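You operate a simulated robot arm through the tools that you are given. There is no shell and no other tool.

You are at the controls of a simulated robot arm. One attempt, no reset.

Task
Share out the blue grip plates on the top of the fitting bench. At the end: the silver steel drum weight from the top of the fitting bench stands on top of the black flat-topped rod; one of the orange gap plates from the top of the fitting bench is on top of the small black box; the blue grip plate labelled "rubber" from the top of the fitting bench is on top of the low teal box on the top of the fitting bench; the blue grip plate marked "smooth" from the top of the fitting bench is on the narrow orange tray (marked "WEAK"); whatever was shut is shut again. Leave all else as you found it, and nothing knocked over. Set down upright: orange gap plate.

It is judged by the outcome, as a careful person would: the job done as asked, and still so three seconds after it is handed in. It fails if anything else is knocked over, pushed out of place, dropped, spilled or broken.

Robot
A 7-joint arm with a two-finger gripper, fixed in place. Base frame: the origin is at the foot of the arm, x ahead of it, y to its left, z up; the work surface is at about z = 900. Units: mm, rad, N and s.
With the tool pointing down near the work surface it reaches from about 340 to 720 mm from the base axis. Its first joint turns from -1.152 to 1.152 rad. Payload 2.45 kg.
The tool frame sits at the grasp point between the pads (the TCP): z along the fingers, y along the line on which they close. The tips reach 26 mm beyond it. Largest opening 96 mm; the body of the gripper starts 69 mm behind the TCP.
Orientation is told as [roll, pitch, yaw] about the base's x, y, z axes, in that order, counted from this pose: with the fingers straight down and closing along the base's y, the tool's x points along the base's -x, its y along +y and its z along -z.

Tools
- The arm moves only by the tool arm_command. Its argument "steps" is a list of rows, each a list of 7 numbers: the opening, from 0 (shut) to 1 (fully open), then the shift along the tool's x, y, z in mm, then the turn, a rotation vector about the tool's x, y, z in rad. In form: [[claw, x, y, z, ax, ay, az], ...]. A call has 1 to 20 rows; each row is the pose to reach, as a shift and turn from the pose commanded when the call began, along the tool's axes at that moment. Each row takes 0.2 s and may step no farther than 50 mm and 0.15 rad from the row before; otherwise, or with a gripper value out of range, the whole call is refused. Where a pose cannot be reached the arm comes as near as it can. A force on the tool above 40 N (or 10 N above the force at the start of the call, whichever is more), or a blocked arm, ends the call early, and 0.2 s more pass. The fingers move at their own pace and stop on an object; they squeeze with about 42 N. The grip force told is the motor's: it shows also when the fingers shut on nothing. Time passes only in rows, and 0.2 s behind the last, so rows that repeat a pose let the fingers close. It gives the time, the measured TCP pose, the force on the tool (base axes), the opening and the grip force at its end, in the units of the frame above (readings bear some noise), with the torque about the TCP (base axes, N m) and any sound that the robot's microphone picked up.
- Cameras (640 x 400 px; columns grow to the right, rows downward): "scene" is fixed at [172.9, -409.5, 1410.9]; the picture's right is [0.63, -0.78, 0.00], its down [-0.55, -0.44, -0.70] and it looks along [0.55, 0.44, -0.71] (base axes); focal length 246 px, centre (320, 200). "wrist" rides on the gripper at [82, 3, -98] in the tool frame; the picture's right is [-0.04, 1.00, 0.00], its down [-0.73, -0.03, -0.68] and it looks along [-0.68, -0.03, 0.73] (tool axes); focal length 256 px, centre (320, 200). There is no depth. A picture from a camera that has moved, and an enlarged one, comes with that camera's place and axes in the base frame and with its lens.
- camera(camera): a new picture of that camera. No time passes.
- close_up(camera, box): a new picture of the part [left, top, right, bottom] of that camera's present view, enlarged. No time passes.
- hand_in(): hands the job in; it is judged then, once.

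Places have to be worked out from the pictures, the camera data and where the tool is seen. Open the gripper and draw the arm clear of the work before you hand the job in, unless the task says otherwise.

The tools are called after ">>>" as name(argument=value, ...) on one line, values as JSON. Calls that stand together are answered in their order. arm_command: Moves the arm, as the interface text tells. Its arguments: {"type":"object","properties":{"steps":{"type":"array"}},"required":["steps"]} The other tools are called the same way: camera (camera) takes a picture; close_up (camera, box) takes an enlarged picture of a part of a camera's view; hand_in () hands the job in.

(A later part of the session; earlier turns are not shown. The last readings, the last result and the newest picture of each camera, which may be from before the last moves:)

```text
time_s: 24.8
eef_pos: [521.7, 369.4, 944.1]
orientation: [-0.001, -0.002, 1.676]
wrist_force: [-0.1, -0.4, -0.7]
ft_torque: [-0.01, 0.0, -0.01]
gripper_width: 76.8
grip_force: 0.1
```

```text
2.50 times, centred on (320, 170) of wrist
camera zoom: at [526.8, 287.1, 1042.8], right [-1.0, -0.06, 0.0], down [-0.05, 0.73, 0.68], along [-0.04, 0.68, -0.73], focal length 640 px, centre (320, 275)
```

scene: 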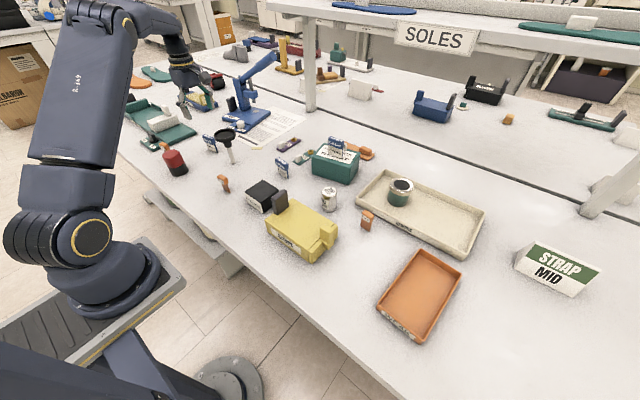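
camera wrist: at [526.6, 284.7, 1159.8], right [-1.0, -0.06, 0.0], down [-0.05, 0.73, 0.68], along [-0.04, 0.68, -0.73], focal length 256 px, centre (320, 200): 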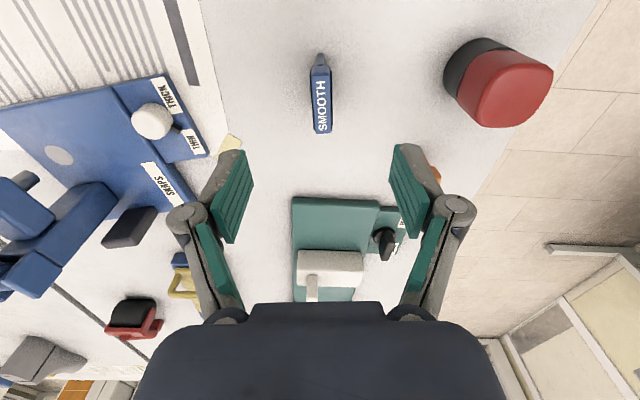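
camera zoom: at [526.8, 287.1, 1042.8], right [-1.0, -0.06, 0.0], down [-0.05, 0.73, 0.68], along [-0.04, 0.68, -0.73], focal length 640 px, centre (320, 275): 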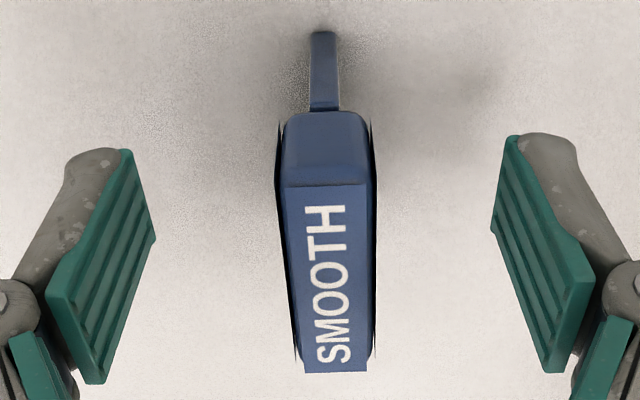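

Centred within about 1 mm; I'll nudge that and close on the handle.

>>> arm_command(steps=[[0.8, -1.5, 0.8, 0, 0, 0, 0], [0.5, -1.5, 0.8, 0, 0, 0, 0], [0.3, -1.5, 0.8, 0, 0, 0, 0], [0, -1.5, 0.8, 0, 0, 0, 0], [0, -1.5, 0.8, 0, 0, 0, 0], [0, -1.5, 0.8, 0, 0, 0, 0], [0, -1.5, 0.8, 0, 0, 0, 0], [0, -1.5, 0.8, 0, 0, 0, 0]])

>>> camera(camera="wrist")

```text
time_s: 26.6
eef_pos: [521.2, 371.3, 943.9]
orientation: [0.0, -0.001, 1.676]
wrist_force: [0.5, -0.6, 0.1]
ft_torque: [0.02, -0.02, 0.01]
gripper_width: 14.1
grip_force: 40.2
```

```text
taken
camera wrist: at [525.7, 289.2, 1042.8], right [-1.0, -0.06, 0.0], down [-0.05, 0.73, 0.68], along [-0.04, 0.68, -0.73], focal length 256 px, centre (320, 200)
```

wrist: 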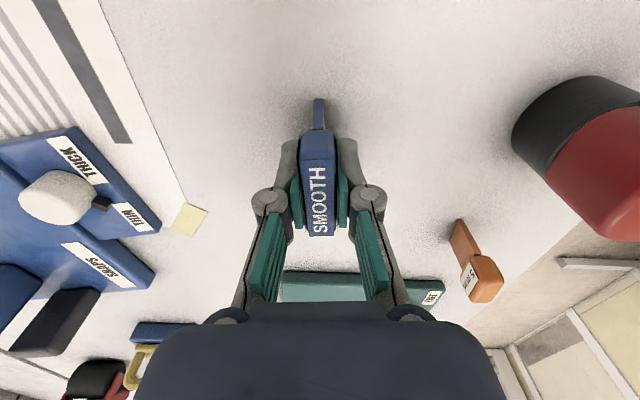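

SMOOTH is gripped. I'll lift it well clear and carry it across toward the orange tray, turning the wrist with the arm.

>>> arm_command(steps=[[0, 0, 0, -15, 0, 0, 0], [0, 0, 0, -45, 0, 0, 0], [0, 0, 0, -90, 0, 0, 0], [0, 0, 0, -135, 0, 0, 0], [0, 0, 0, -180, 0, 0, 0], [0, 44, 7, -185, 0, 0, 0.0975], [0, 88, 14, -185, 0, 0, 0.195], [0, 132, 21, -185, 0, 0, 0.2925], [0, 176, 28, -185, 0, 0, 0.39], [0, 220, 35, -185, 0, 0, 0.4875], [0, 264, 42, -185, 0, 0, 0.585], [0, 308, 49, -185, 0, 0, 0.6825], [0, 352, 56, -185, 0, 0, 0.78], [0, 396, 63, -185, 0, 0, 0.8775]])

>>> camera(camera="scene")

```text
time_s: 29.6
eef_pos: [498.6, -27.2, 1129.3]
orientation: [0.001, -0.001, 0.797]
wrist_force: [-0.5, 0.1, -0.7]
ft_torque: [0.01, 0.0, -0.02]
gripper_width: 0.0
grip_force: 28.5
```

```text
taken
```

scene: 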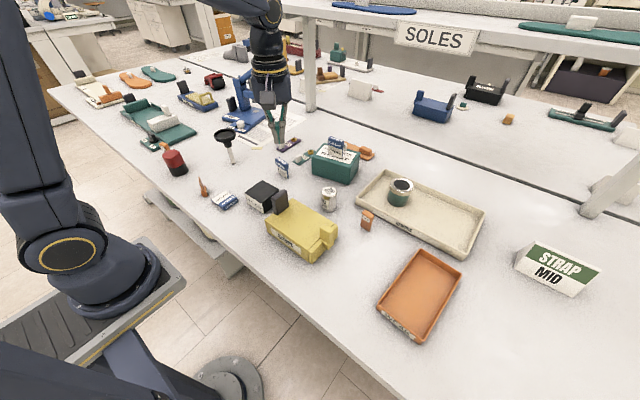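

The gripper reads 0 mm: SMOOTH slipped out during the swing and now lies near the 3 mm gap plate. I'll look closely at what happened there.

>>> close_up(camera="scene", box=[170, 150, 290, 230])

>>> camera(camera="wrist")

>>> close_up(camera="scene", box=[140, 110, 300, 210])

```text
5.00 times, centred on (230, 190) of scene
camera zoom: at [173.0, -409.5, 1410.8], right [0.63, -0.78, 0.0], down [-0.55, -0.44, -0.7], along [0.55, 0.44, -0.71], focal length 1227 px, centre (770, 250)
```

zoom: 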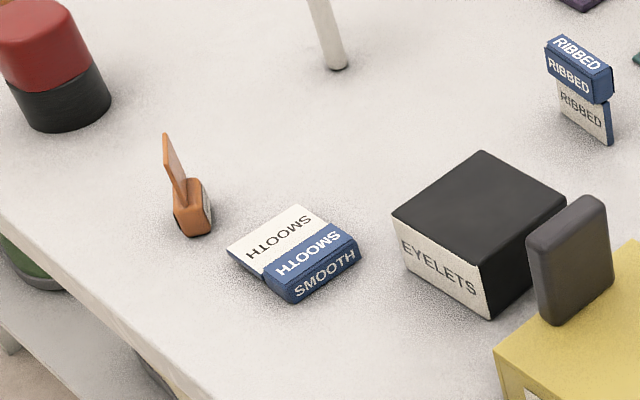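

```text
taken
camera wrist: at [439.0, -85.2, 1227.1], right [-0.69, 0.73, 0.0], down [0.53, 0.5, 0.68], along [0.49, 0.47, -0.73], focal length 256 px, centre (320, 200)
```

wrist: 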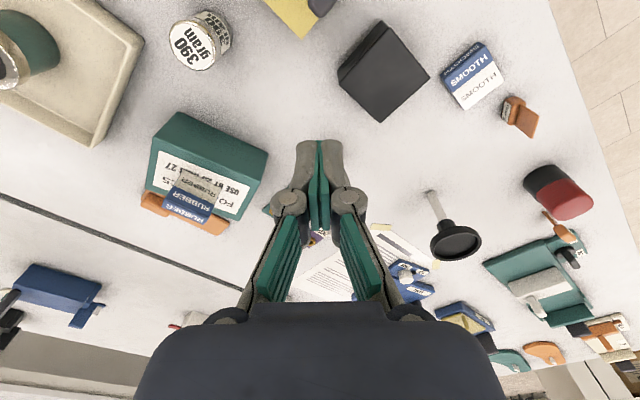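

```text
4.00 times, centred on (220, 160) of scene
camera zoom: at [173.0, -409.5, 1410.8], right [0.63, -0.78, 0.0], down [-0.55, -0.44, -0.7], along [0.55, 0.44, -0.71], focal length 982 px, centre (720, 360)
```

zoom: 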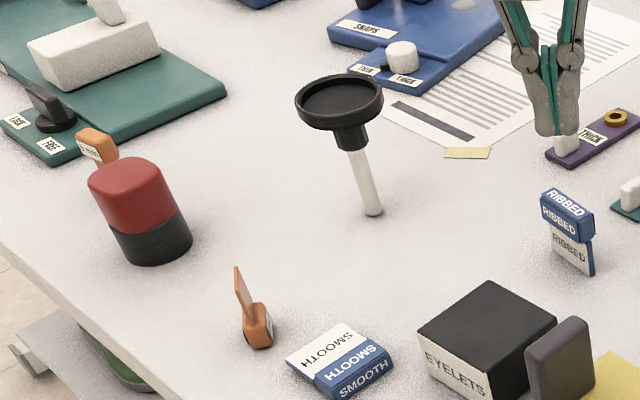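

SMOOTH now lies flat at about x 367–413, y 83–146, and it knocked the 3 mm gap plate over. I'll look at that plate more closely before planning the repair.

>>> close_up(camera="wrist", box=[420, 20, 580, 180])

>>> close_up(camera="scene", box=[180, 160, 250, 220])

```text
2.50 times, centred on (500, 100) of wrist
camera zoom: at [439.0, -85.2, 1227.1], right [-0.69, 0.73, 0.0], down [0.53, 0.5, 0.68], along [0.49, 0.47, -0.73], focal length 640 px, centre (-130, 450)
```

zoom: 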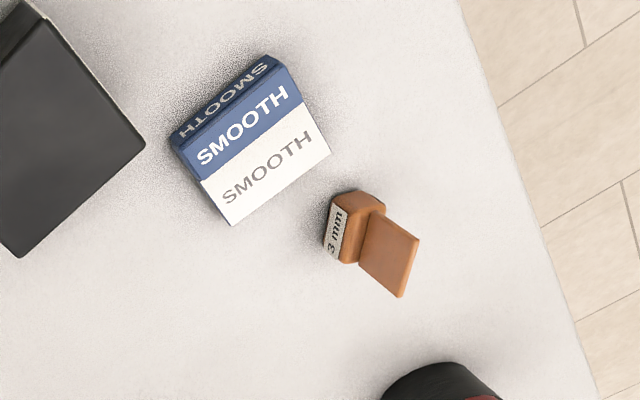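

```text
6.67 times, centred on (215, 190) of scene
camera zoom: at [173.0, -409.5, 1410.8], right [0.63, -0.78, 0.0], down [-0.55, -0.44, -0.7], along [0.55, 0.44, -0.71], focal length 1636 px, centre (1020, 267)
```

zoom: 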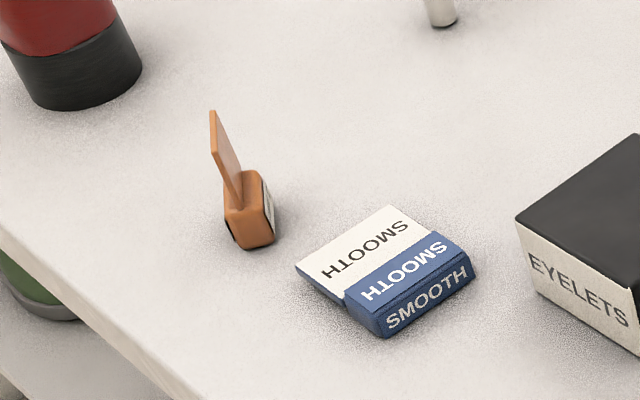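

The 3 mm gap plate ended upside down on its head near (370,184), and SMOOTH lies flat beside it. I'll open the gripper and move over them, high, to measure both properly.

>>> arm_command(steps=[[0.3, -4.3, 29.5, 0, 0, 0, -0.129], [0.6, -8.6, 59, 0, 0, 0, -0.258], [1, -12.9, 88.5, 0, 0, 0, -0.387], [1, -17.2, 118, 0, 0, 0, -0.515], [1, -21.5, 147.5, 10, 0, 0, -0.644], [1, -25.8, 177, 20, 0, 0, -0.773], [1, -25.8, 177, 20, 0, 0, -0.773]])

>>> camera(camera="wrist")

>>> close_up(camera="wrist", box=[240, 60, 440, 220])

```text
time_s: 31.2
eef_pos: [391.3, 114.0, 1109.6]
orientation: [-0.001, 0.0, 1.574]
wrist_force: [0.0, 0.0, -0.1]
ft_torque: [0.01, -0.03, -0.01]
gripper_width: 96.0
grip_force: 0.2
```

```text
taken
camera wrist: at [386.9, 31.8, 1207.7], right [-1.0, 0.04, 0.0], down [0.03, 0.73, 0.68], along [0.03, 0.68, -0.73], focal length 256 px, centre (320, 200)
```

wrist: 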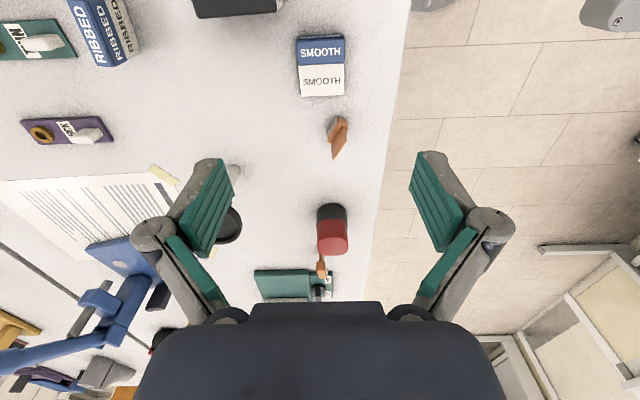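

```text
2.50 times, centred on (340, 140) of wrist
camera zoom: at [386.9, 31.8, 1207.7], right [-1.0, 0.04, 0.0], down [0.03, 0.73, 0.68], along [0.03, 0.68, -0.73], focal length 640 px, centre (270, 350)
```

zoom: 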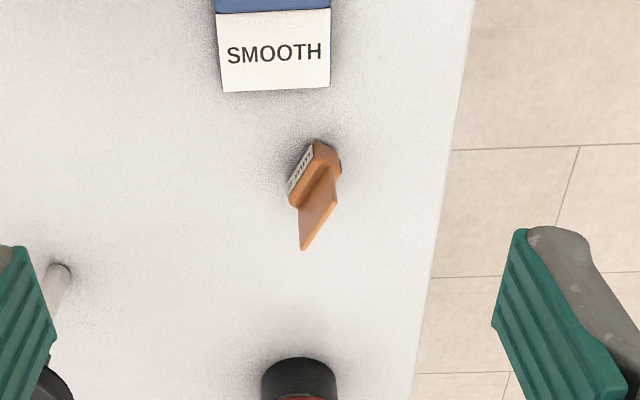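

SMOOTH lies flat with x 365–414, handle toward −y (y≈90–112), and the 3 mm gap plate stands upside down at about (372,185). Both need standing up again, so I'll first test in the air how far the tool can tilt here.

>>> arm_command(steps=[[1, 0, 0, -20, 0, 0.13, 0], [1, 0, 0, -40, 0, 0.26, 0], [1, 0, 0, -40, 0, 0.39, 0], [1, 0, 0, -40, 0, 0.52, 0], [1, 0, 0, -40, 0, 0.65, 0], [1, 0, 0, -40, 0, 0.78, 0], [1, 0, 0, -40, 0, 0.91, 0], [1, 0, 0, -40, 0, 1.047, 0], [1, 0, 0, -40, 0, 1.047, 0]])

>>> camera(camera="scene")

```text
time_s: 33.2
eef_pos: [389.8, 113.5, 1149.9]
orientation: [-0.001, 1.048, 1.571]
wrist_force: [-0.8, -1.3, 0.7]
ft_torque: [0.01, 0.02, 0.0]
gripper_width: 96.1
grip_force: 0.2
```

```text
taken
```

scene: 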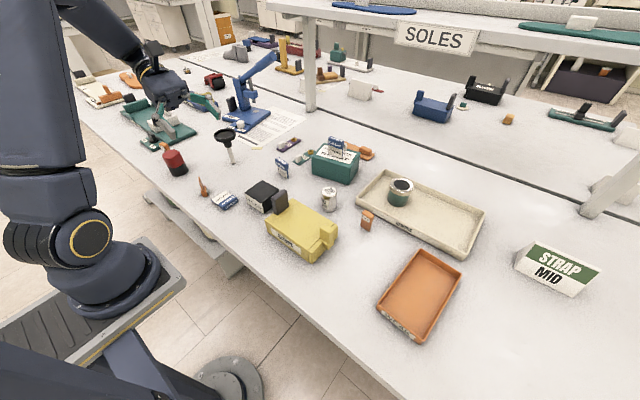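

A +60° tilt works without trouble. I'll test further to about +80° and then the other way.

>>> arm_command(steps=[[1, 0, 0, 0, 0, 0.12, 0], [1, 0, 0, 0, 0, 0.24, 0], [1, 0, 0, 0, 0, 0.35, 0], [1, 0, 0, 0, 0, 0.45, 0], [1, 0, 0, 0, 0, 0.523, 0], [1, 0, 0, 0, 0, 0.523, 0]])

>>> camera(camera="scene")

>>> camera(camera="wrist")

```text
time_s: 34.6
eef_pos: [390.9, 114.6, 1148.5]
orientation: [2.526, 1.571, -2.186]
wrist_force: [0.4, -0.2, -0.2]
ft_torque: [0.01, -0.02, 0.02]
gripper_width: 96.0
grip_force: 0.0
```

```text
taken
```

scene: 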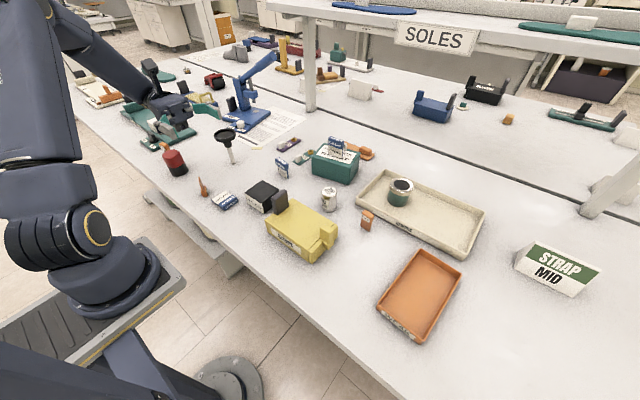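

```text
taken
camera wrist: at [386.9, 210.9, 1230.5], right [-1.0, 0.0, -0.04], down [0.03, 0.68, -0.73], along [0.03, -0.73, -0.68], focal length 256 px, centre (320, 200)
```

wrist: 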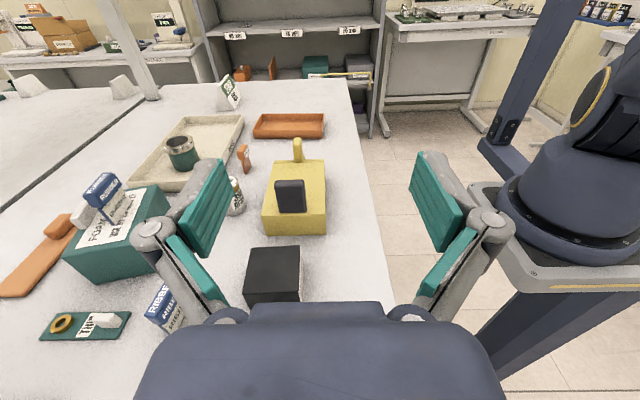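

The arm tilts freely to horizontal, so standing the plates up by a tilt swing is possible. I'll turn back through vertical to −30° at height above SMOOTH, ready to grip it across its width.

>>> arm_command(steps=[[1, 0, 0, 0, 0, -0.14, 0], [1, 0, 0, 0, 0, -0.28, 0], [1, 0, 0, 0, 0, -0.42, 0], [1, 0, 0, 0, 0, -0.56, 0], [1, 0, 0, 0, 0, -0.7, 0], [1, 0, 0, 5, 0, -0.84, 0], [1, 0, 0, 10, 0, -0.98, 0], [0.75, 0, 0, 15, 0, -1.12, 0], [0.75, 0, 0, 20, 0, -1.26, 0], [0.75, 0, 0, 23, 0, -1.4, 0], [0.75, 0, 0, 23, 0, -1.54, 0], [0.75, 0, 0, 23, 0, -1.68, 0], [0.75, 0, 0, 23, 0, -1.82, 0], [0.75, 0, 0, 23, 0, -1.96, 0], [0.75, 0, 0, 23, 0, -2.094, 0], [0.75, 0, 0, 23, 0, -2.094, 0]])

>>> camera(camera="wrist")

>>> camera(camera="scene")

```text
time_s: 38.0
eef_pos: [389.6, 90.6, 1149.2]
orientation: [0.001, -0.524, 1.57]
wrist_force: [-0.1, 0.0, 0.2]
ft_torque: [-0.01, 0.02, -0.02]
gripper_width: 72.1
grip_force: 0.1
```

```text
taken
camera wrist: at [386.4, -30.5, 1193.1], right [-1.0, 0.04, 0.02], down [0.03, 0.29, 0.96], along [0.03, 0.96, -0.29], focal length 256 px, centre (320, 200)
```

wrist: 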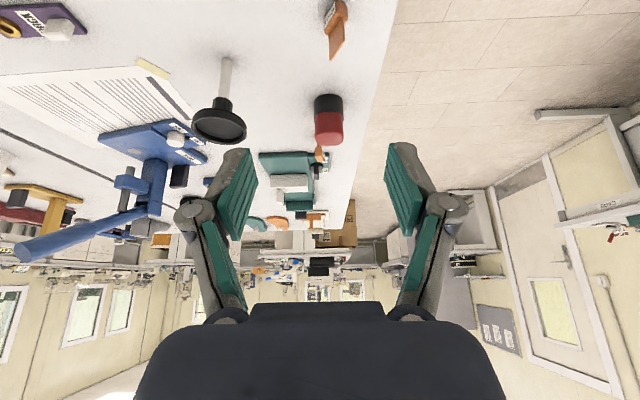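

```text
taken
```

scene: 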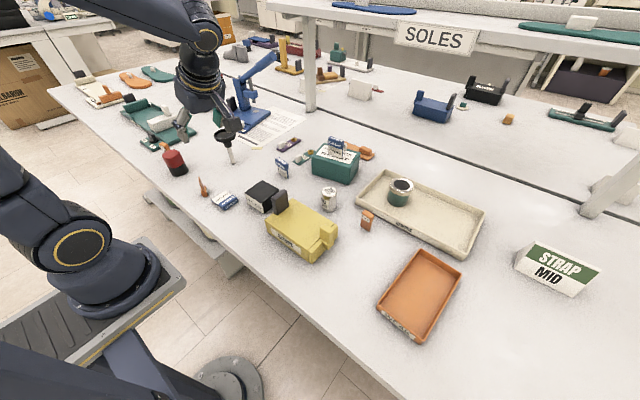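

At −30° tilt above SMOOTH as planned. I'll descend straight down to about z 960 and check the alignment from the scene camera.

>>> arm_command(steps=[[0.75, 20, 0, 34.6, 0, 0, 0], [0.75, 40, 0, 69.3, 0, 0, 0], [0.75, 60, 0, 103.9, 0, 0, 0], [0.75, 80, 0, 138.6, 0, 0, 0], [0.75, 94.5, 0, 163.7, 0, 0, 0], [0.75, 94.5, 0, 163.7, 0, 0, 0]])

>>> close_up(camera="scene", box=[170, 140, 290, 230])

>>> camera(camera="wrist")

```text
time_s: 39.4
eef_pos: [391.0, 90.7, 959.4]
orientation: [-0.001, -0.523, 1.572]
wrist_force: [-0.3, 0.2, 0.0]
ft_torque: [0.02, -0.02, -0.03]
gripper_width: 72.1
grip_force: 0.1
```

```text
4.44 times, centred on (230, 185) of scene
camera zoom: at [173.0, -409.5, 1410.9], right [0.63, -0.78, 0.0], down [-0.55, -0.44, -0.7], along [0.55, 0.44, -0.71], focal length 1091 px, centre (720, 267)
```

zoom: 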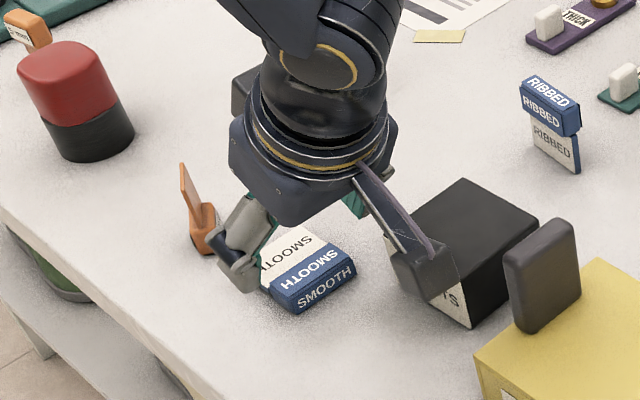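

```text
taken
camera wrist: at [387.0, -30.2, 1003.5], right [-1.0, 0.03, 0.02], down [0.03, 0.3, 0.95], along [0.03, 0.95, -0.3], focal length 256 px, centre (320, 200)
```

wrist: 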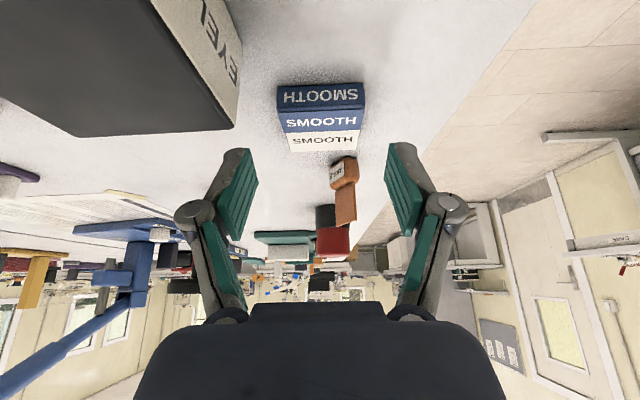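

The fingers line up with the handle (x≈389, y 86–110). I'll descend the last 28 mm in two rows, with a force check before closing.

>>> arm_command(steps=[[0.75, 6, 0, 9, 0, 0, 0], [0.75, 11, 0, 17, 0, 0, 0], [0.75, 15.5, 0, 23.8, 0, 0, 0], [0.75, 15.5, 0, 23.8, 0, 0, 0]])

>>> camera(camera="wrist")

>>> close_up(camera="scene", box=[190, 150, 290, 230])

```text
time_s: 40.4
eef_pos: [392.0, 88.4, 932.0]
orientation: [0.001, -0.524, 1.57]
wrist_force: [0.3, -0.6, -0.5]
ft_torque: [0.0, 0.02, -0.02]
gripper_width: 72.0
grip_force: 0.0
```

```text
taken
camera wrist: at [386.9, -31.6, 975.7], right [-1.0, 0.04, 0.02], down [0.03, 0.3, 0.95], along [0.03, 0.95, -0.3], focal length 256 px, centre (320, 200)
```

wrist: 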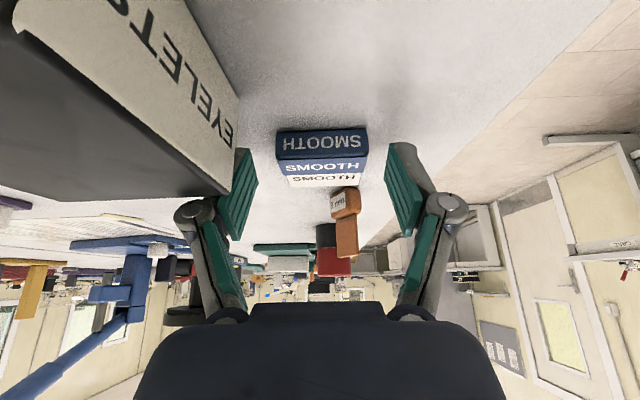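

```text
5.00 times, centred on (240, 190) of scene
camera zoom: at [173.0, -409.5, 1410.9], right [0.63, -0.78, 0.0], down [-0.55, -0.44, -0.7], along [0.55, 0.44, -0.71], focal length 1227 px, centre (720, 250)
```

zoom: 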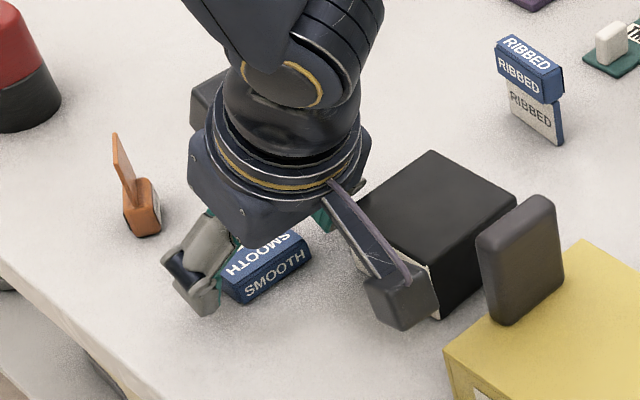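

Force is zero and SMOOTH is between the fingers. I'll close on it.

>>> arm_command(steps=[[0.6, 0, 0, 0, 0, 0, 0], [0.4, 0, 0, 0, 0, 0, 0], [0.2, 0, 0, 0, 0, 0, 0], [0, 0, 0, 0, 0, 0, 0], [0, 0, 0, 0, 0, 0, 0], [0, 0, 0, 0, 0, 0, 0]])

>>> camera(camera="wrist")

>>> close_up(camera="scene", box=[190, 150, 290, 230])

```text
time_s: 41.8
eef_pos: [391.4, 89.0, 931.3]
orientation: [-0.001, -0.523, 1.571]
wrist_force: [-0.4, -0.6, 2.1]
ft_torque: [0.0, -0.03, 0.04]
gripper_width: 49.3
grip_force: 42.4
```

```text
taken
camera wrist: at [386.9, -31.5, 975.9], right [-1.0, 0.04, 0.02], down [0.03, 0.3, 0.95], along [0.03, 0.95, -0.3], focal length 256 px, centre (320, 200)
```

wrist: 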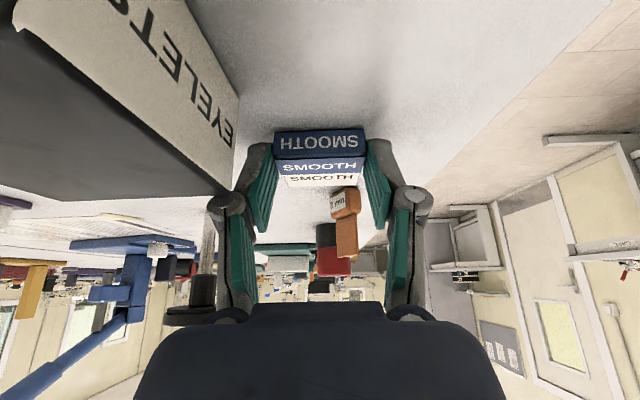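

```text
5.00 times, centred on (240, 190) of scene
camera zoom: at [172.9, -409.6, 1410.9], right [0.63, -0.78, 0.0], down [-0.55, -0.44, -0.7], along [0.55, 0.44, -0.71], focal length 1227 px, centre (720, 250)
```

zoom: 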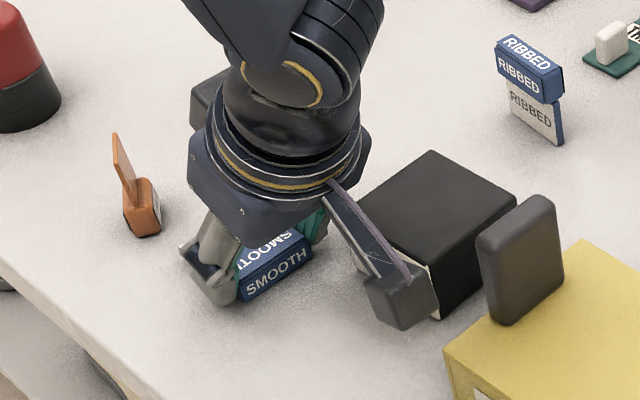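

Gripped at 49.3 mm. I'll lift slowly by 40 mm and check that it holds.

>>> arm_command(steps=[[0, -2.5, 0, -4.3, 0, 0, 0], [0, -5, 0, -8.7, 0, 0, 0], [0, -10, 0, -17.3, 0, 0, 0], [0, -15, 0, -26, 0, 0, 0], [0, -20, 0, -34.6, 0, 0, 0], [0, -20, 0, -34.6, 0, 0, 0]])

>>> camera(camera="wrist")

>>> close_up(camera="scene", box=[190, 140, 290, 220])

```text
time_s: 43.2
eef_pos: [390.2, 88.5, 972.0]
orientation: [0.0, -0.522, 1.571]
wrist_force: [0.7, -0.3, 0.0]
ft_torque: [-0.02, -0.02, -0.02]
gripper_width: 49.0
grip_force: 41.9
```

```text
taken
camera wrist: at [386.6, -32.1, 1016.0], right [-1.0, 0.03, 0.02], down [0.03, 0.3, 0.95], along [0.03, 0.95, -0.3], focal length 256 px, centre (320, 200)
```

wrist: 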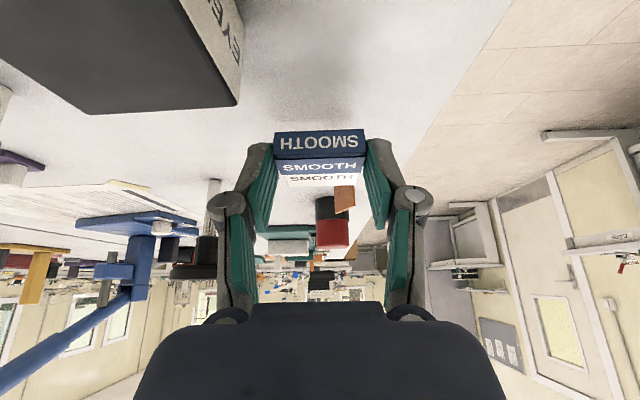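

```text
5.00 times, centred on (240, 180) of scene
camera zoom: at [173.0, -409.5, 1410.9], right [0.63, -0.78, 0.0], down [-0.55, -0.44, -0.7], along [0.55, 0.44, -0.71], focal length 1227 px, centre (720, 300)
```

zoom: 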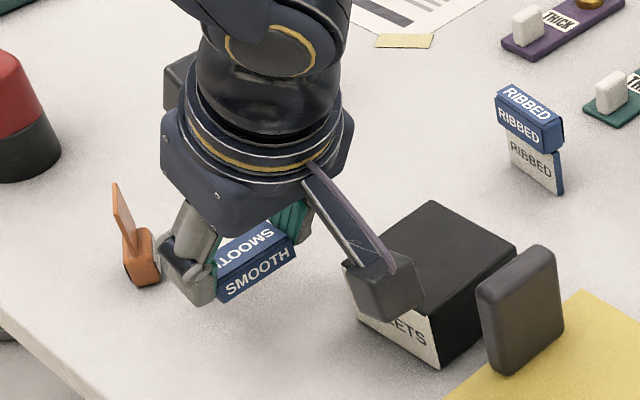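

Held firmly without shifting. I'll continue raising slowly to about z 1080.

>>> arm_command(steps=[[0, -6, 0, -10.4, 0, 0, 0], [0, -12, 0, -20.8, 0, 0, 0], [0, -19, 0, -32.9, 0, 0, 0], [0, -26, 0, -45, 0, 0, 0], [0, -33, 0, -57.2, 0, 0, 0], [0, -40, 0, -69.3, 0, 0, 0], [0, -47, 0, -81.4, 0, 0, 0], [0, -54, 0, -93.5, 0, 0, 0], [0, -54, 0, -93.5, 0, 0, 0]])

>>> close_up(camera="wrist", box=[220, 100, 420, 230])

```text
time_s: 45.2
eef_pos: [389.9, 89.2, 1079.0]
orientation: [0.001, -0.522, 1.571]
wrist_force: [0.8, 0.1, -0.6]
ft_torque: [-0.03, -0.01, 0.03]
gripper_width: 49.2
grip_force: 42.2
```

```text
3.08 times, centred on (320, 165) of wrist
camera zoom: at [387.0, -31.7, 1123.9], right [-1.0, 0.03, 0.02], down [0.03, 0.3, 0.95], along [0.03, 0.95, -0.3], focal length 788 px, centre (320, 308)
```

zoom: 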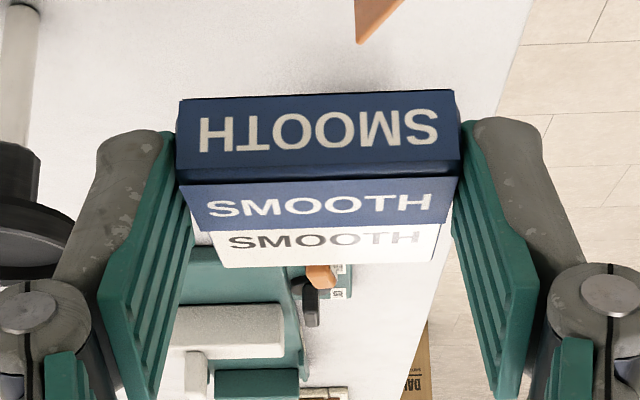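

SMOOTH is unchanged in the grip. I'll carry it slowly (≤20 mm per row) half way toward the tray, turning the yaw to 0.9.

>>> arm_command(steps=[[0, 4.3, -1.0, -2.5, 0.0067, 0, 0.0116], [0, 13.0, -3.1, -7.5, 0.0201, 0, 0.0348], [0, 26.0, -6.2, -15.0, 0.0402, 0, 0.0696], [0, 43.3, -10.3, -25.0, 0.067, 0, 0.116], [0, 60.7, -14.4, -35.0, 0.0938, 0, 0.1624], [0, 78.0, -18.5, -45.1, 0.1206, 0, 0.2088], [0, 95.3, -22.6, -55.1, 0.1474, 0, 0.2552], [0, 112.7, -26.7, -65.1, 0.1742, 0, 0.3016], [0, 130.0, -30.8, -75.1, 0.201, 0, 0.348], [0, 147.4, -34.9, -85.1, 0.2278, 0, 0.3944], [0, 164.7, -39.0, -95.1, 0.2546, 0, 0.4408], [0, 182.0, -43.1, -105.1, 0.2814, 0, 0.4872], [0, 195.0, -46.2, -112.6, 0.3015, 0, 0.522], [0, 205.9, -48.8, -118.9, 0.318, 0, 0.551], [0, 212.4, -50.3, -122.6, 0.328, 0, 0.568], [0, 216.7, -51.4, -125.2, 0.335, 0, 0.58]])

>>> camera(camera="wrist")

>>> camera(camera="scene")

```text
time_s: 48.6
eef_pos: [443.1, -161.3, 1079.7]
orientation: [-0.001, -0.523, 0.899]
wrist_force: [0.3, -0.8, -0.7]
ft_torque: [0.0, 0.02, 0.03]
gripper_width: 49.2
grip_force: 41.8
```

```text
taken
camera wrist: at [364.5, -254.5, 1123.7], right [-0.76, 0.65, 0.02], down [0.21, 0.21, 0.95], along [0.61, 0.73, -0.3], focal length 256 px, centre (320, 200)
```

wrist: 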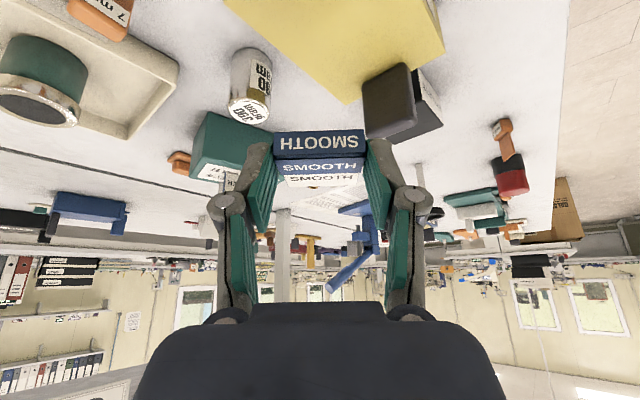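

```text
taken
```

scene: 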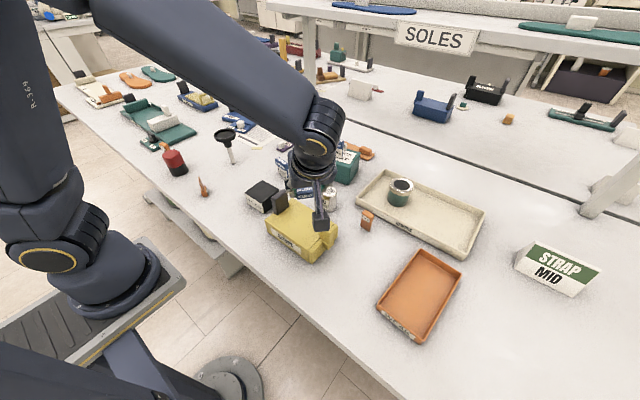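

Still held at 49.2 mm. I'll continue slowly the rest of the way to above the orange tray.

>>> arm_command(steps=[[0, 2.9, -3.9, -1.7, 0, 0, 0], [0, 8.6, -11.7, -5.0, 0, 0, 0], [0, 17.2, -23.4, -10.0, 0, 0, 0], [0, 28.7, -39.0, -16.6, 0, 0, 0], [0, 40.2, -54.6, -23.2, 0, 0, 0], [0, 51.7, -70.2, -29.9, 0, 0, 0], [0, 63.2, -85.8, -36.5, 0, 0, 0], [0, 74.7, -101.4, -43.2, 0, 0, 0], [0, 86.2, -117.0, -49.8, 0, 0, 0], [0, 97.7, -132.6, -56.4, 0, 0, 0], [0, 109.2, -148.2, -63.1, 0, 0, 0], [0, 120.7, -163.8, -69.7, 0, 0, 0], [0, 129.3, -175.5, -74.7, 0, 0, 0], [0, 136.5, -185.3, -78.9, 0, 0, 0], [0, 140.8, -191.1, -81.3, 0, 0, 0], [0, 143.7, -195.0, -83.0, 0, 0, 0], [0, 143.7, -195.0, -83.0, 0, 0, 0]])

>>> camera(camera="wrist")

>>> camera(camera="scene")

```text
time_s: 52.2
eef_pos: [491.3, -412.1, 1080.6]
orientation: [0.001, -0.525, 0.9]
wrist_force: [1.1, -0.5, -0.7]
ft_torque: [-0.03, 0.02, 0.01]
gripper_width: 49.0
grip_force: 42.0
```

```text
taken
camera wrist: at [413.8, -505.5, 1124.0], right [-0.76, 0.65, 0.02], down [0.21, 0.21, 0.95], along [0.61, 0.73, -0.3], focal length 256 px, centre (320, 200)
```

wrist: 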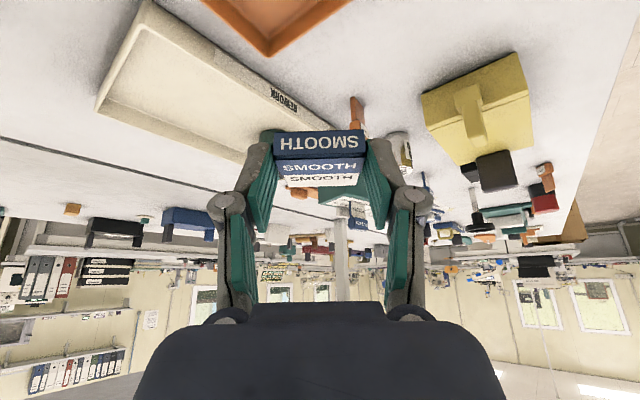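

```text
taken
```

scene: 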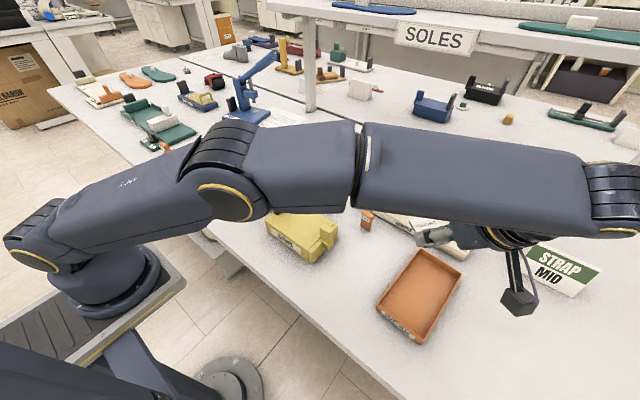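

SMOOTH is still held, now above the tray. I'll slowly tilt from −30° to +60° here in the air so that the plate comes upright.

>>> arm_command(steps=[[0, 0, 0, 0, 0, 0.04, 0], [0, 0, 0, 0, 0, 0.12, 0], [0, 0, 0, 0, 0, 0.21, 0], [0, 0, 0, 0, 0, 0.3, 0], [0, 0, 0, 0, 0, 0.39, 0], [0, 0, 0, 0, 0, 0.48, 0], [0, 0, 0, 0, 0, 0.57, 0], [0, 0, 0, 0, 0, 0.66, 0], [0, 0, 0, 0, 0, 0.75, 0], [0, 0, 0, 0, 0, 0.785, 0]])

>>> camera(camera="wrist")

>>> camera(camera="scene")

```text
time_s: 54.4
eef_pos: [490.2, -412.6, 1079.9]
orientation: [0.0, 0.262, 0.9]
wrist_force: [-0.5, 0.0, -0.4]
ft_torque: [-0.01, -0.01, -0.02]
gripper_width: 49.0
grip_force: 42.4
```

```text
taken
camera wrist: at [455.3, -453.0, 1195.4], right [-0.76, 0.65, -0.01], down [0.57, 0.68, 0.47], along [0.31, 0.35, -0.89], focal length 256 px, centre (320, 200)
```

wrist: 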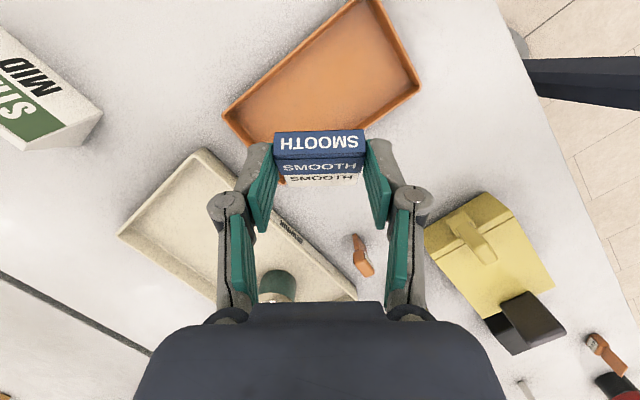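

```text
taken
```

scene: 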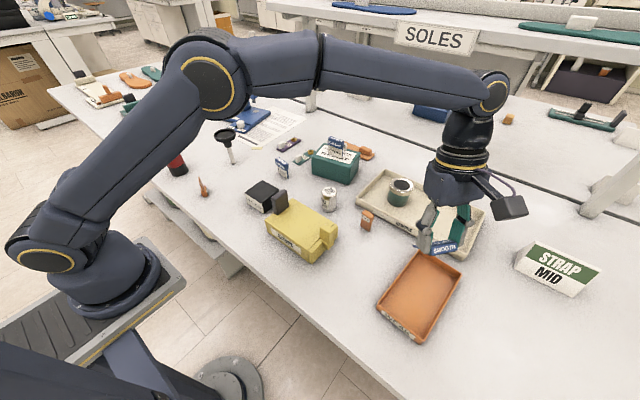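

The plate is steady and the tray centre checks out at about (480,−431). I'll tilt the remaining 45°.

>>> arm_command(steps=[[0, 0, 0, 0, 0, 0.04, 0], [0, 0, 0, 0, 0, 0.12, 0], [0, 0, 0, 0, 0, 0.21, 0], [0, 0, 0, 0, 0, 0.3, 0], [0, 0, 0, 0, 0, 0.39, 0], [0, 0, 0, 0, 0, 0.48, 0], [0, 0, 0, 0, 0, 0.57, 0], [0, 0, 0, 0, 0, 0.66, 0], [0, 0, 0, 0, 0, 0.75, 0], [0, 0, 0, 0, 0, 0.785, 0], [0, 0, 0, 0, 0, 0.785, 0]])

>>> camera(camera="wrist")

>>> close_up(camera="scene", box=[360, 140, 560, 340])

```text
time_s: 56.8
eef_pos: [491.1, -412.8, 1078.6]
orientation: [0.0, 1.048, 0.901]
wrist_force: [-0.1, 0.2, -1.2]
ft_torque: [0.01, 0.01, -0.02]
gripper_width: 49.4
grip_force: 42.0
```

```text
taken
camera wrist: at [516.1, -376.5, 1199.0], right [-0.77, 0.64, -0.03], down [0.62, 0.73, -0.3], along [-0.16, -0.25, -0.95], focal length 256 px, centre (320, 200)
```

wrist: 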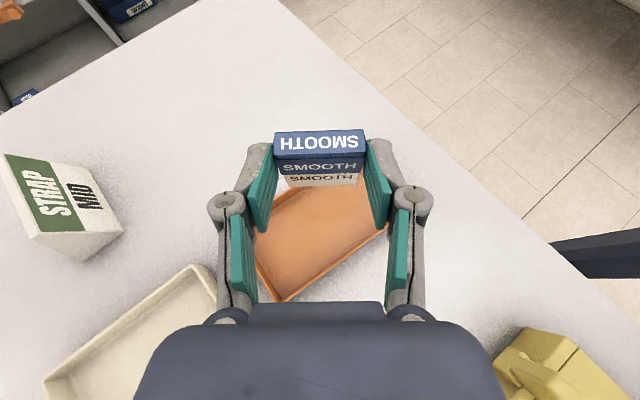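

```text
2.00 times, centred on (460, 240) of scene
camera zoom: at [173.0, -409.5, 1410.9], right [0.63, -0.78, 0.0], down [-0.55, -0.44, -0.7], along [0.55, 0.44, -0.71], focal length 491 px, centre (40, 120)
```

zoom: 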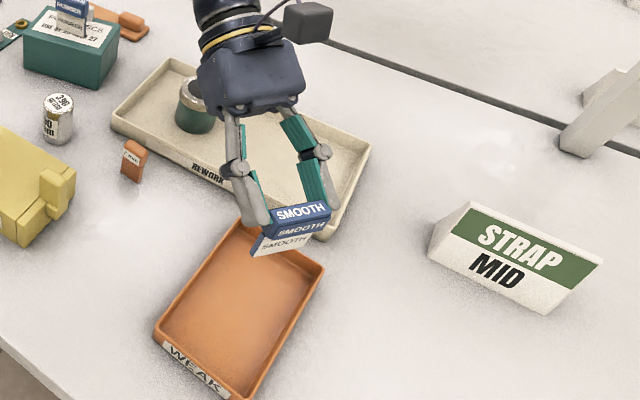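

The plate now hangs upright. I'll zoom in to judge how vertical it is, since lying flat it may have been tilted a few degrees.

>>> close_up(camera="wrist", box=[250, 110, 390, 210])

>>> close_up(camera="scene", box=[470, 225, 540, 275])

>>> close_up(camera="scene", box=[460, 220, 540, 280])

```text
4.00 times, centred on (320, 160) of wrist
camera zoom: at [516.1, -376.5, 1199.0], right [-0.77, 0.64, -0.03], down [0.62, 0.73, -0.3], along [-0.16, -0.25, -0.95], focal length 1024 px, centre (320, 360)
```

zoom: 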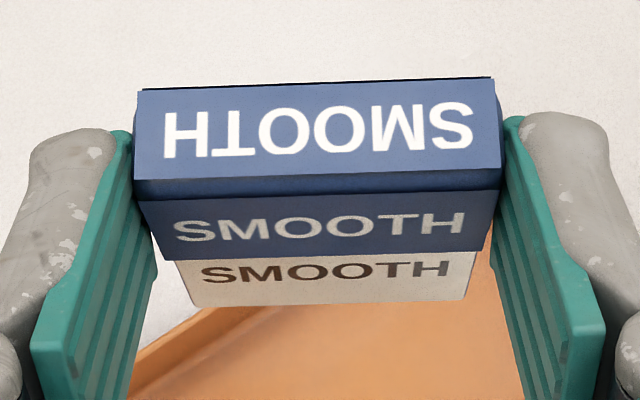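

```text
8.00 times, centred on (505, 250) of scene
camera zoom: at [173.0, -409.5, 1410.9], right [0.63, -0.78, 0.0], down [-0.55, -0.44, -0.7], along [0.55, 0.44, -0.71], focal length 1964 px, centre (-1160, -200)
```

zoom: 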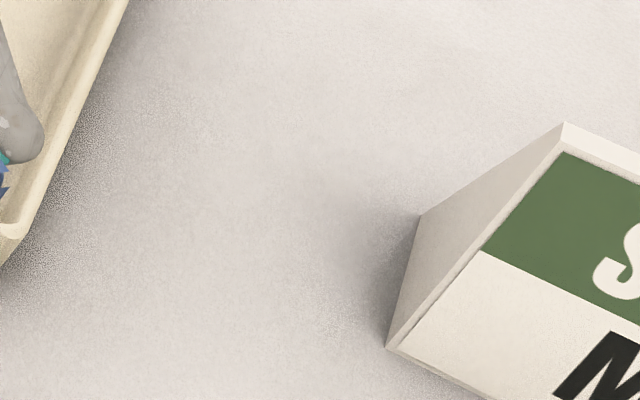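

```text
6.67 times, centred on (500, 250) of scene
camera zoom: at [173.0, -409.5, 1410.9], right [0.63, -0.78, 0.0], down [-0.55, -0.44, -0.7], along [0.55, 0.44, -0.71], focal length 1636 px, centre (-880, -133)
```

zoom: 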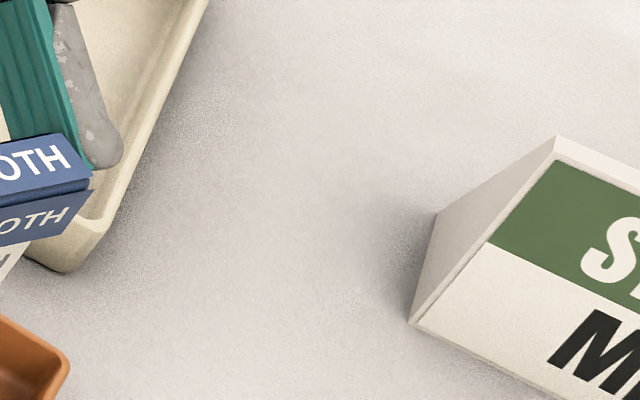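

The plate is vertical within a few degrees, with its foot about 57 mm below the TCP and over the tray's middle. I'll lower it slowly to just above the tray floor.

>>> arm_command(steps=[[0, -8.7, 0, 5, 0, 0, 0], [0, -21.7, 0, 12.5, 0, 0, 0], [0, -34.6, 0, 20, 0, 0, 0], [0, -47.6, 0, 27.5, 0, 0, 0], [0, -60.6, 0, 35, 0, 0, 0], [0, -73.6, 0, 42.5, 0, 0, 0], [0, -84, 0, 48.5, 0, 0, 0], [0, -90, 0, 52, 0, 0, 0], [0, -90, 0, 52, 0, 0, 0]])

>>> close_up(camera="scene", box=[360, 200, 500, 340])

>>> camera(camera="wrist")

```text
time_s: 58.8
eef_pos: [490.9, -412.2, 976.9]
orientation: [0.0, 1.046, 0.9]
wrist_force: [0.2, 0.0, -0.6]
ft_torque: [0.04, -0.03, 0.01]
gripper_width: 49.1
grip_force: 42.1
```

```text
2.86 times, centred on (430, 270) of scene
camera zoom: at [173.0, -409.6, 1410.9], right [0.63, -0.78, 0.0], down [-0.55, -0.44, -0.7], along [0.55, 0.44, -0.71], focal length 701 px, centre (6, 0)
```

zoom: 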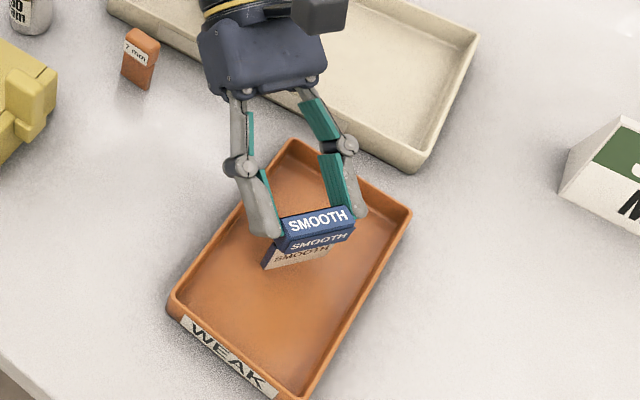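

```text
taken
camera wrist: at [515.8, -376.3, 1095.2], right [-0.77, 0.64, -0.03], down [0.62, 0.73, -0.29], along [-0.16, -0.25, -0.95], focal length 256 px, centre (320, 200)
```

wrist: 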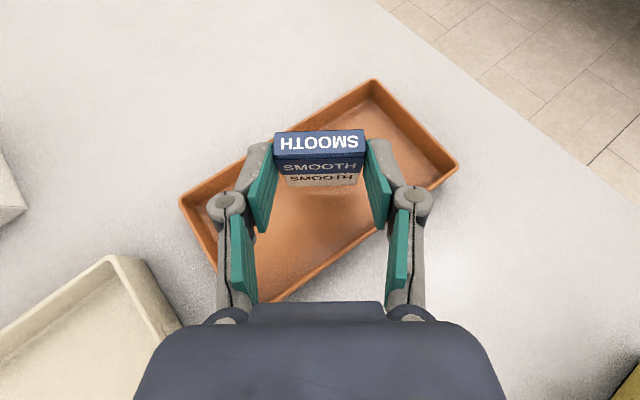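

It hovers over the middle of the tray. I'll lower it in small steps watching the force.

>>> arm_command(steps=[[0, -2.6, 0, 1.5, 0, 0, 0], [0, -5.2, 0, 3, 0, 0, 0], [0, -7.8, 0, 4.5, 0, 0, 0], [0, -9.5, 0, 5.5, 0, 0, 0], [0, -9.5, 0, 5.5, 0, 0, 0]])

```text
time_s: 60.0
eef_pos: [491.0, -413.2, 964.6]
orientation: [0.0, 1.044, 0.9]
wrist_force: [-0.5, 0.8, 0.3]
ft_torque: [0.01, -0.05, -0.02]
gripper_width: 49.1
grip_force: 41.7
```

>>> arm_command(steps=[[0, -0.9, 0, 0.5, 0, 0, 0], [0, -1.7, 0, 1, 0, 0, 0], [0, -1.7, 0, 1, 0, 0, 0]])

>>> close_up(camera="scene", box=[400, 240, 460, 300])

```text
time_s: 60.8
eef_pos: [491.3, -412.2, 963.0]
orientation: [0.001, 1.046, 0.902]
wrist_force: [0.3, -0.6, -0.7]
ft_torque: [0.03, 0.0, 0.02]
gripper_width: 49.0
grip_force: 42.1
```

```text
6.67 times, centred on (430, 270) of scene
camera zoom: at [173.0, -409.6, 1410.9], right [0.63, -0.78, 0.0], down [-0.55, -0.44, -0.7], along [0.55, 0.44, -0.71], focal length 1636 px, centre (-413, -267)
```

zoom: 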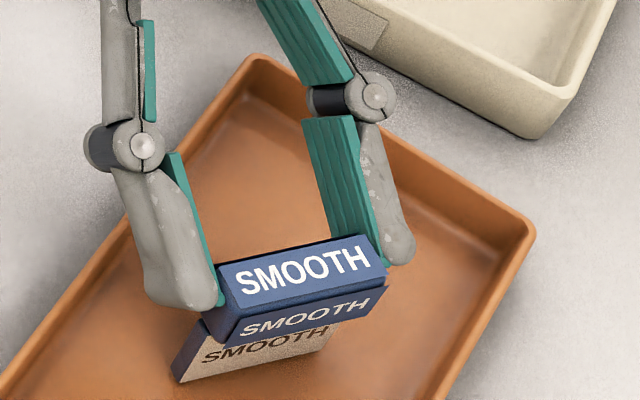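

No contact yet. Continuing down by 1 mm steps.

>>> arm_command(steps=[[0, -0.9, 0, 0.5, 0, 0, 0], [0, -1.7, 0, 1, 0, 0, 0], [0, -1.7, 0, 1, 0, 0, 0]])

```text
time_s: 61.6
eef_pos: [491.1, -412.5, 960.1]
orientation: [0.002, 1.048, 0.9]
wrist_force: [-0.1, 0.5, 0.4]
ft_torque: [0.0, -0.04, 0.0]
gripper_width: 48.8
grip_force: 41.6
```

>>> arm_command(steps=[[0, -0.9, 0, 0.5, 0, 0, 0], [0, -1.7, 0, 1, 0, 0, 0], [0, -1.7, 0, 1, 0, 0, 0]])

```text
time_s: 62.4
eef_pos: [492.1, -411.8, 960.4]
orientation: [-0.004, 1.049, 0.897]
wrist_force: [-2.1, 3.5, 16.2]
ft_torque: [-0.07, 0.28, -0.11]
gripper_width: 48.9
grip_force: 42.0
```

Contact at about 16 N. I'll back off a bit over 1 mm for a light touch, and check the picture before releasing.

>>> arm_command(steps=[[0, 0.5, 0, -0.3, 0, 0, 0], [0, 1.0, 0, -0.6, 0, 0, 0], [0, 1.0, 0, -0.6, 0, 0, 0]])

>>> close_up(camera="wrist", box=[250, 110, 390, 210])

>>> close_up(camera="scene", box=[410, 255, 450, 300])

```text
time_s: 63.2
eef_pos: [491.1, -412.6, 959.9]
orientation: [-0.003, 1.046, 0.9]
wrist_force: [-0.6, -1.8, 13.2]
ft_torque: [-0.42, 0.24, 0.03]
gripper_width: 48.9
grip_force: 41.8
```

```text
4.00 times, centred on (320, 160) of wrist
camera zoom: at [515.7, -377.0, 1080.1], right [-0.77, 0.64, -0.04], down [0.62, 0.73, -0.3], along [-0.16, -0.25, -0.95], focal length 1024 px, centre (320, 360)
```

zoom: 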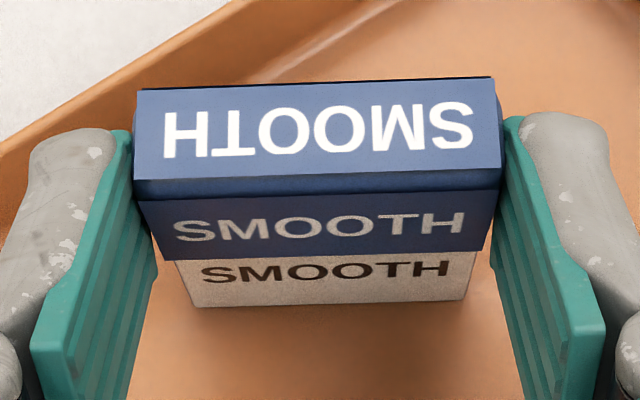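

```text
8.89 times, centred on (430, 278) of scene
camera zoom: at [172.7, -409.4, 1410.9], right [0.63, -0.78, 0.0], down [-0.55, -0.44, -0.7], along [0.55, 0.44, -0.71], focal length 2182 px, centre (-658, -489)
```

zoom: 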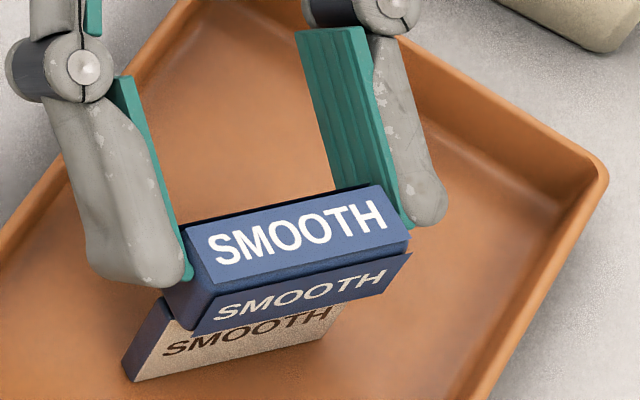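

Foot is on the tray floor with 13 N; the torque suggests the contact is on the far foot edge, i.e. the plate leans about 2–3°. I'll tilt the tool by +0.04 rad to square it and check the force again.

>>> arm_command(steps=[[0, 0, 0, 0, 0, 0.015, 0], [0, 0, 0, 0, 0, 0.03, 0], [0, 0, 0, 0, 0, 0.04, 0], [0, 0, 0, 0, 0, 0.04, 0]])

```text
time_s: 64.2
eef_pos: [491.9, -412.4, 959.2]
orientation: [0.001, 1.085, 0.903]
wrist_force: [2.4, 0.5, 6.8]
ft_torque: [-0.07, -0.09, 0.01]
gripper_width: 49.0
grip_force: 41.9
```

The contact moved to the other edge, so about half of that correction is right. I'll go back 0.018 rad and look at the force.

>>> arm_command(steps=[[0, 0, 0, 0, 0, -0.01, 0], [0, 0, 0, 0, 0, -0.018, 0], [0, 0, 0, 0, 0, -0.018, 0]])

```text
time_s: 65.0
eef_pos: [490.8, -413.0, 960.1]
orientation: [0.002, 1.068, 0.9]
wrist_force: [-2.5, -1.3, 6.6]
ft_torque: [-0.18, 0.11, -0.06]
gripper_width: 49.2
grip_force: 42.2
```

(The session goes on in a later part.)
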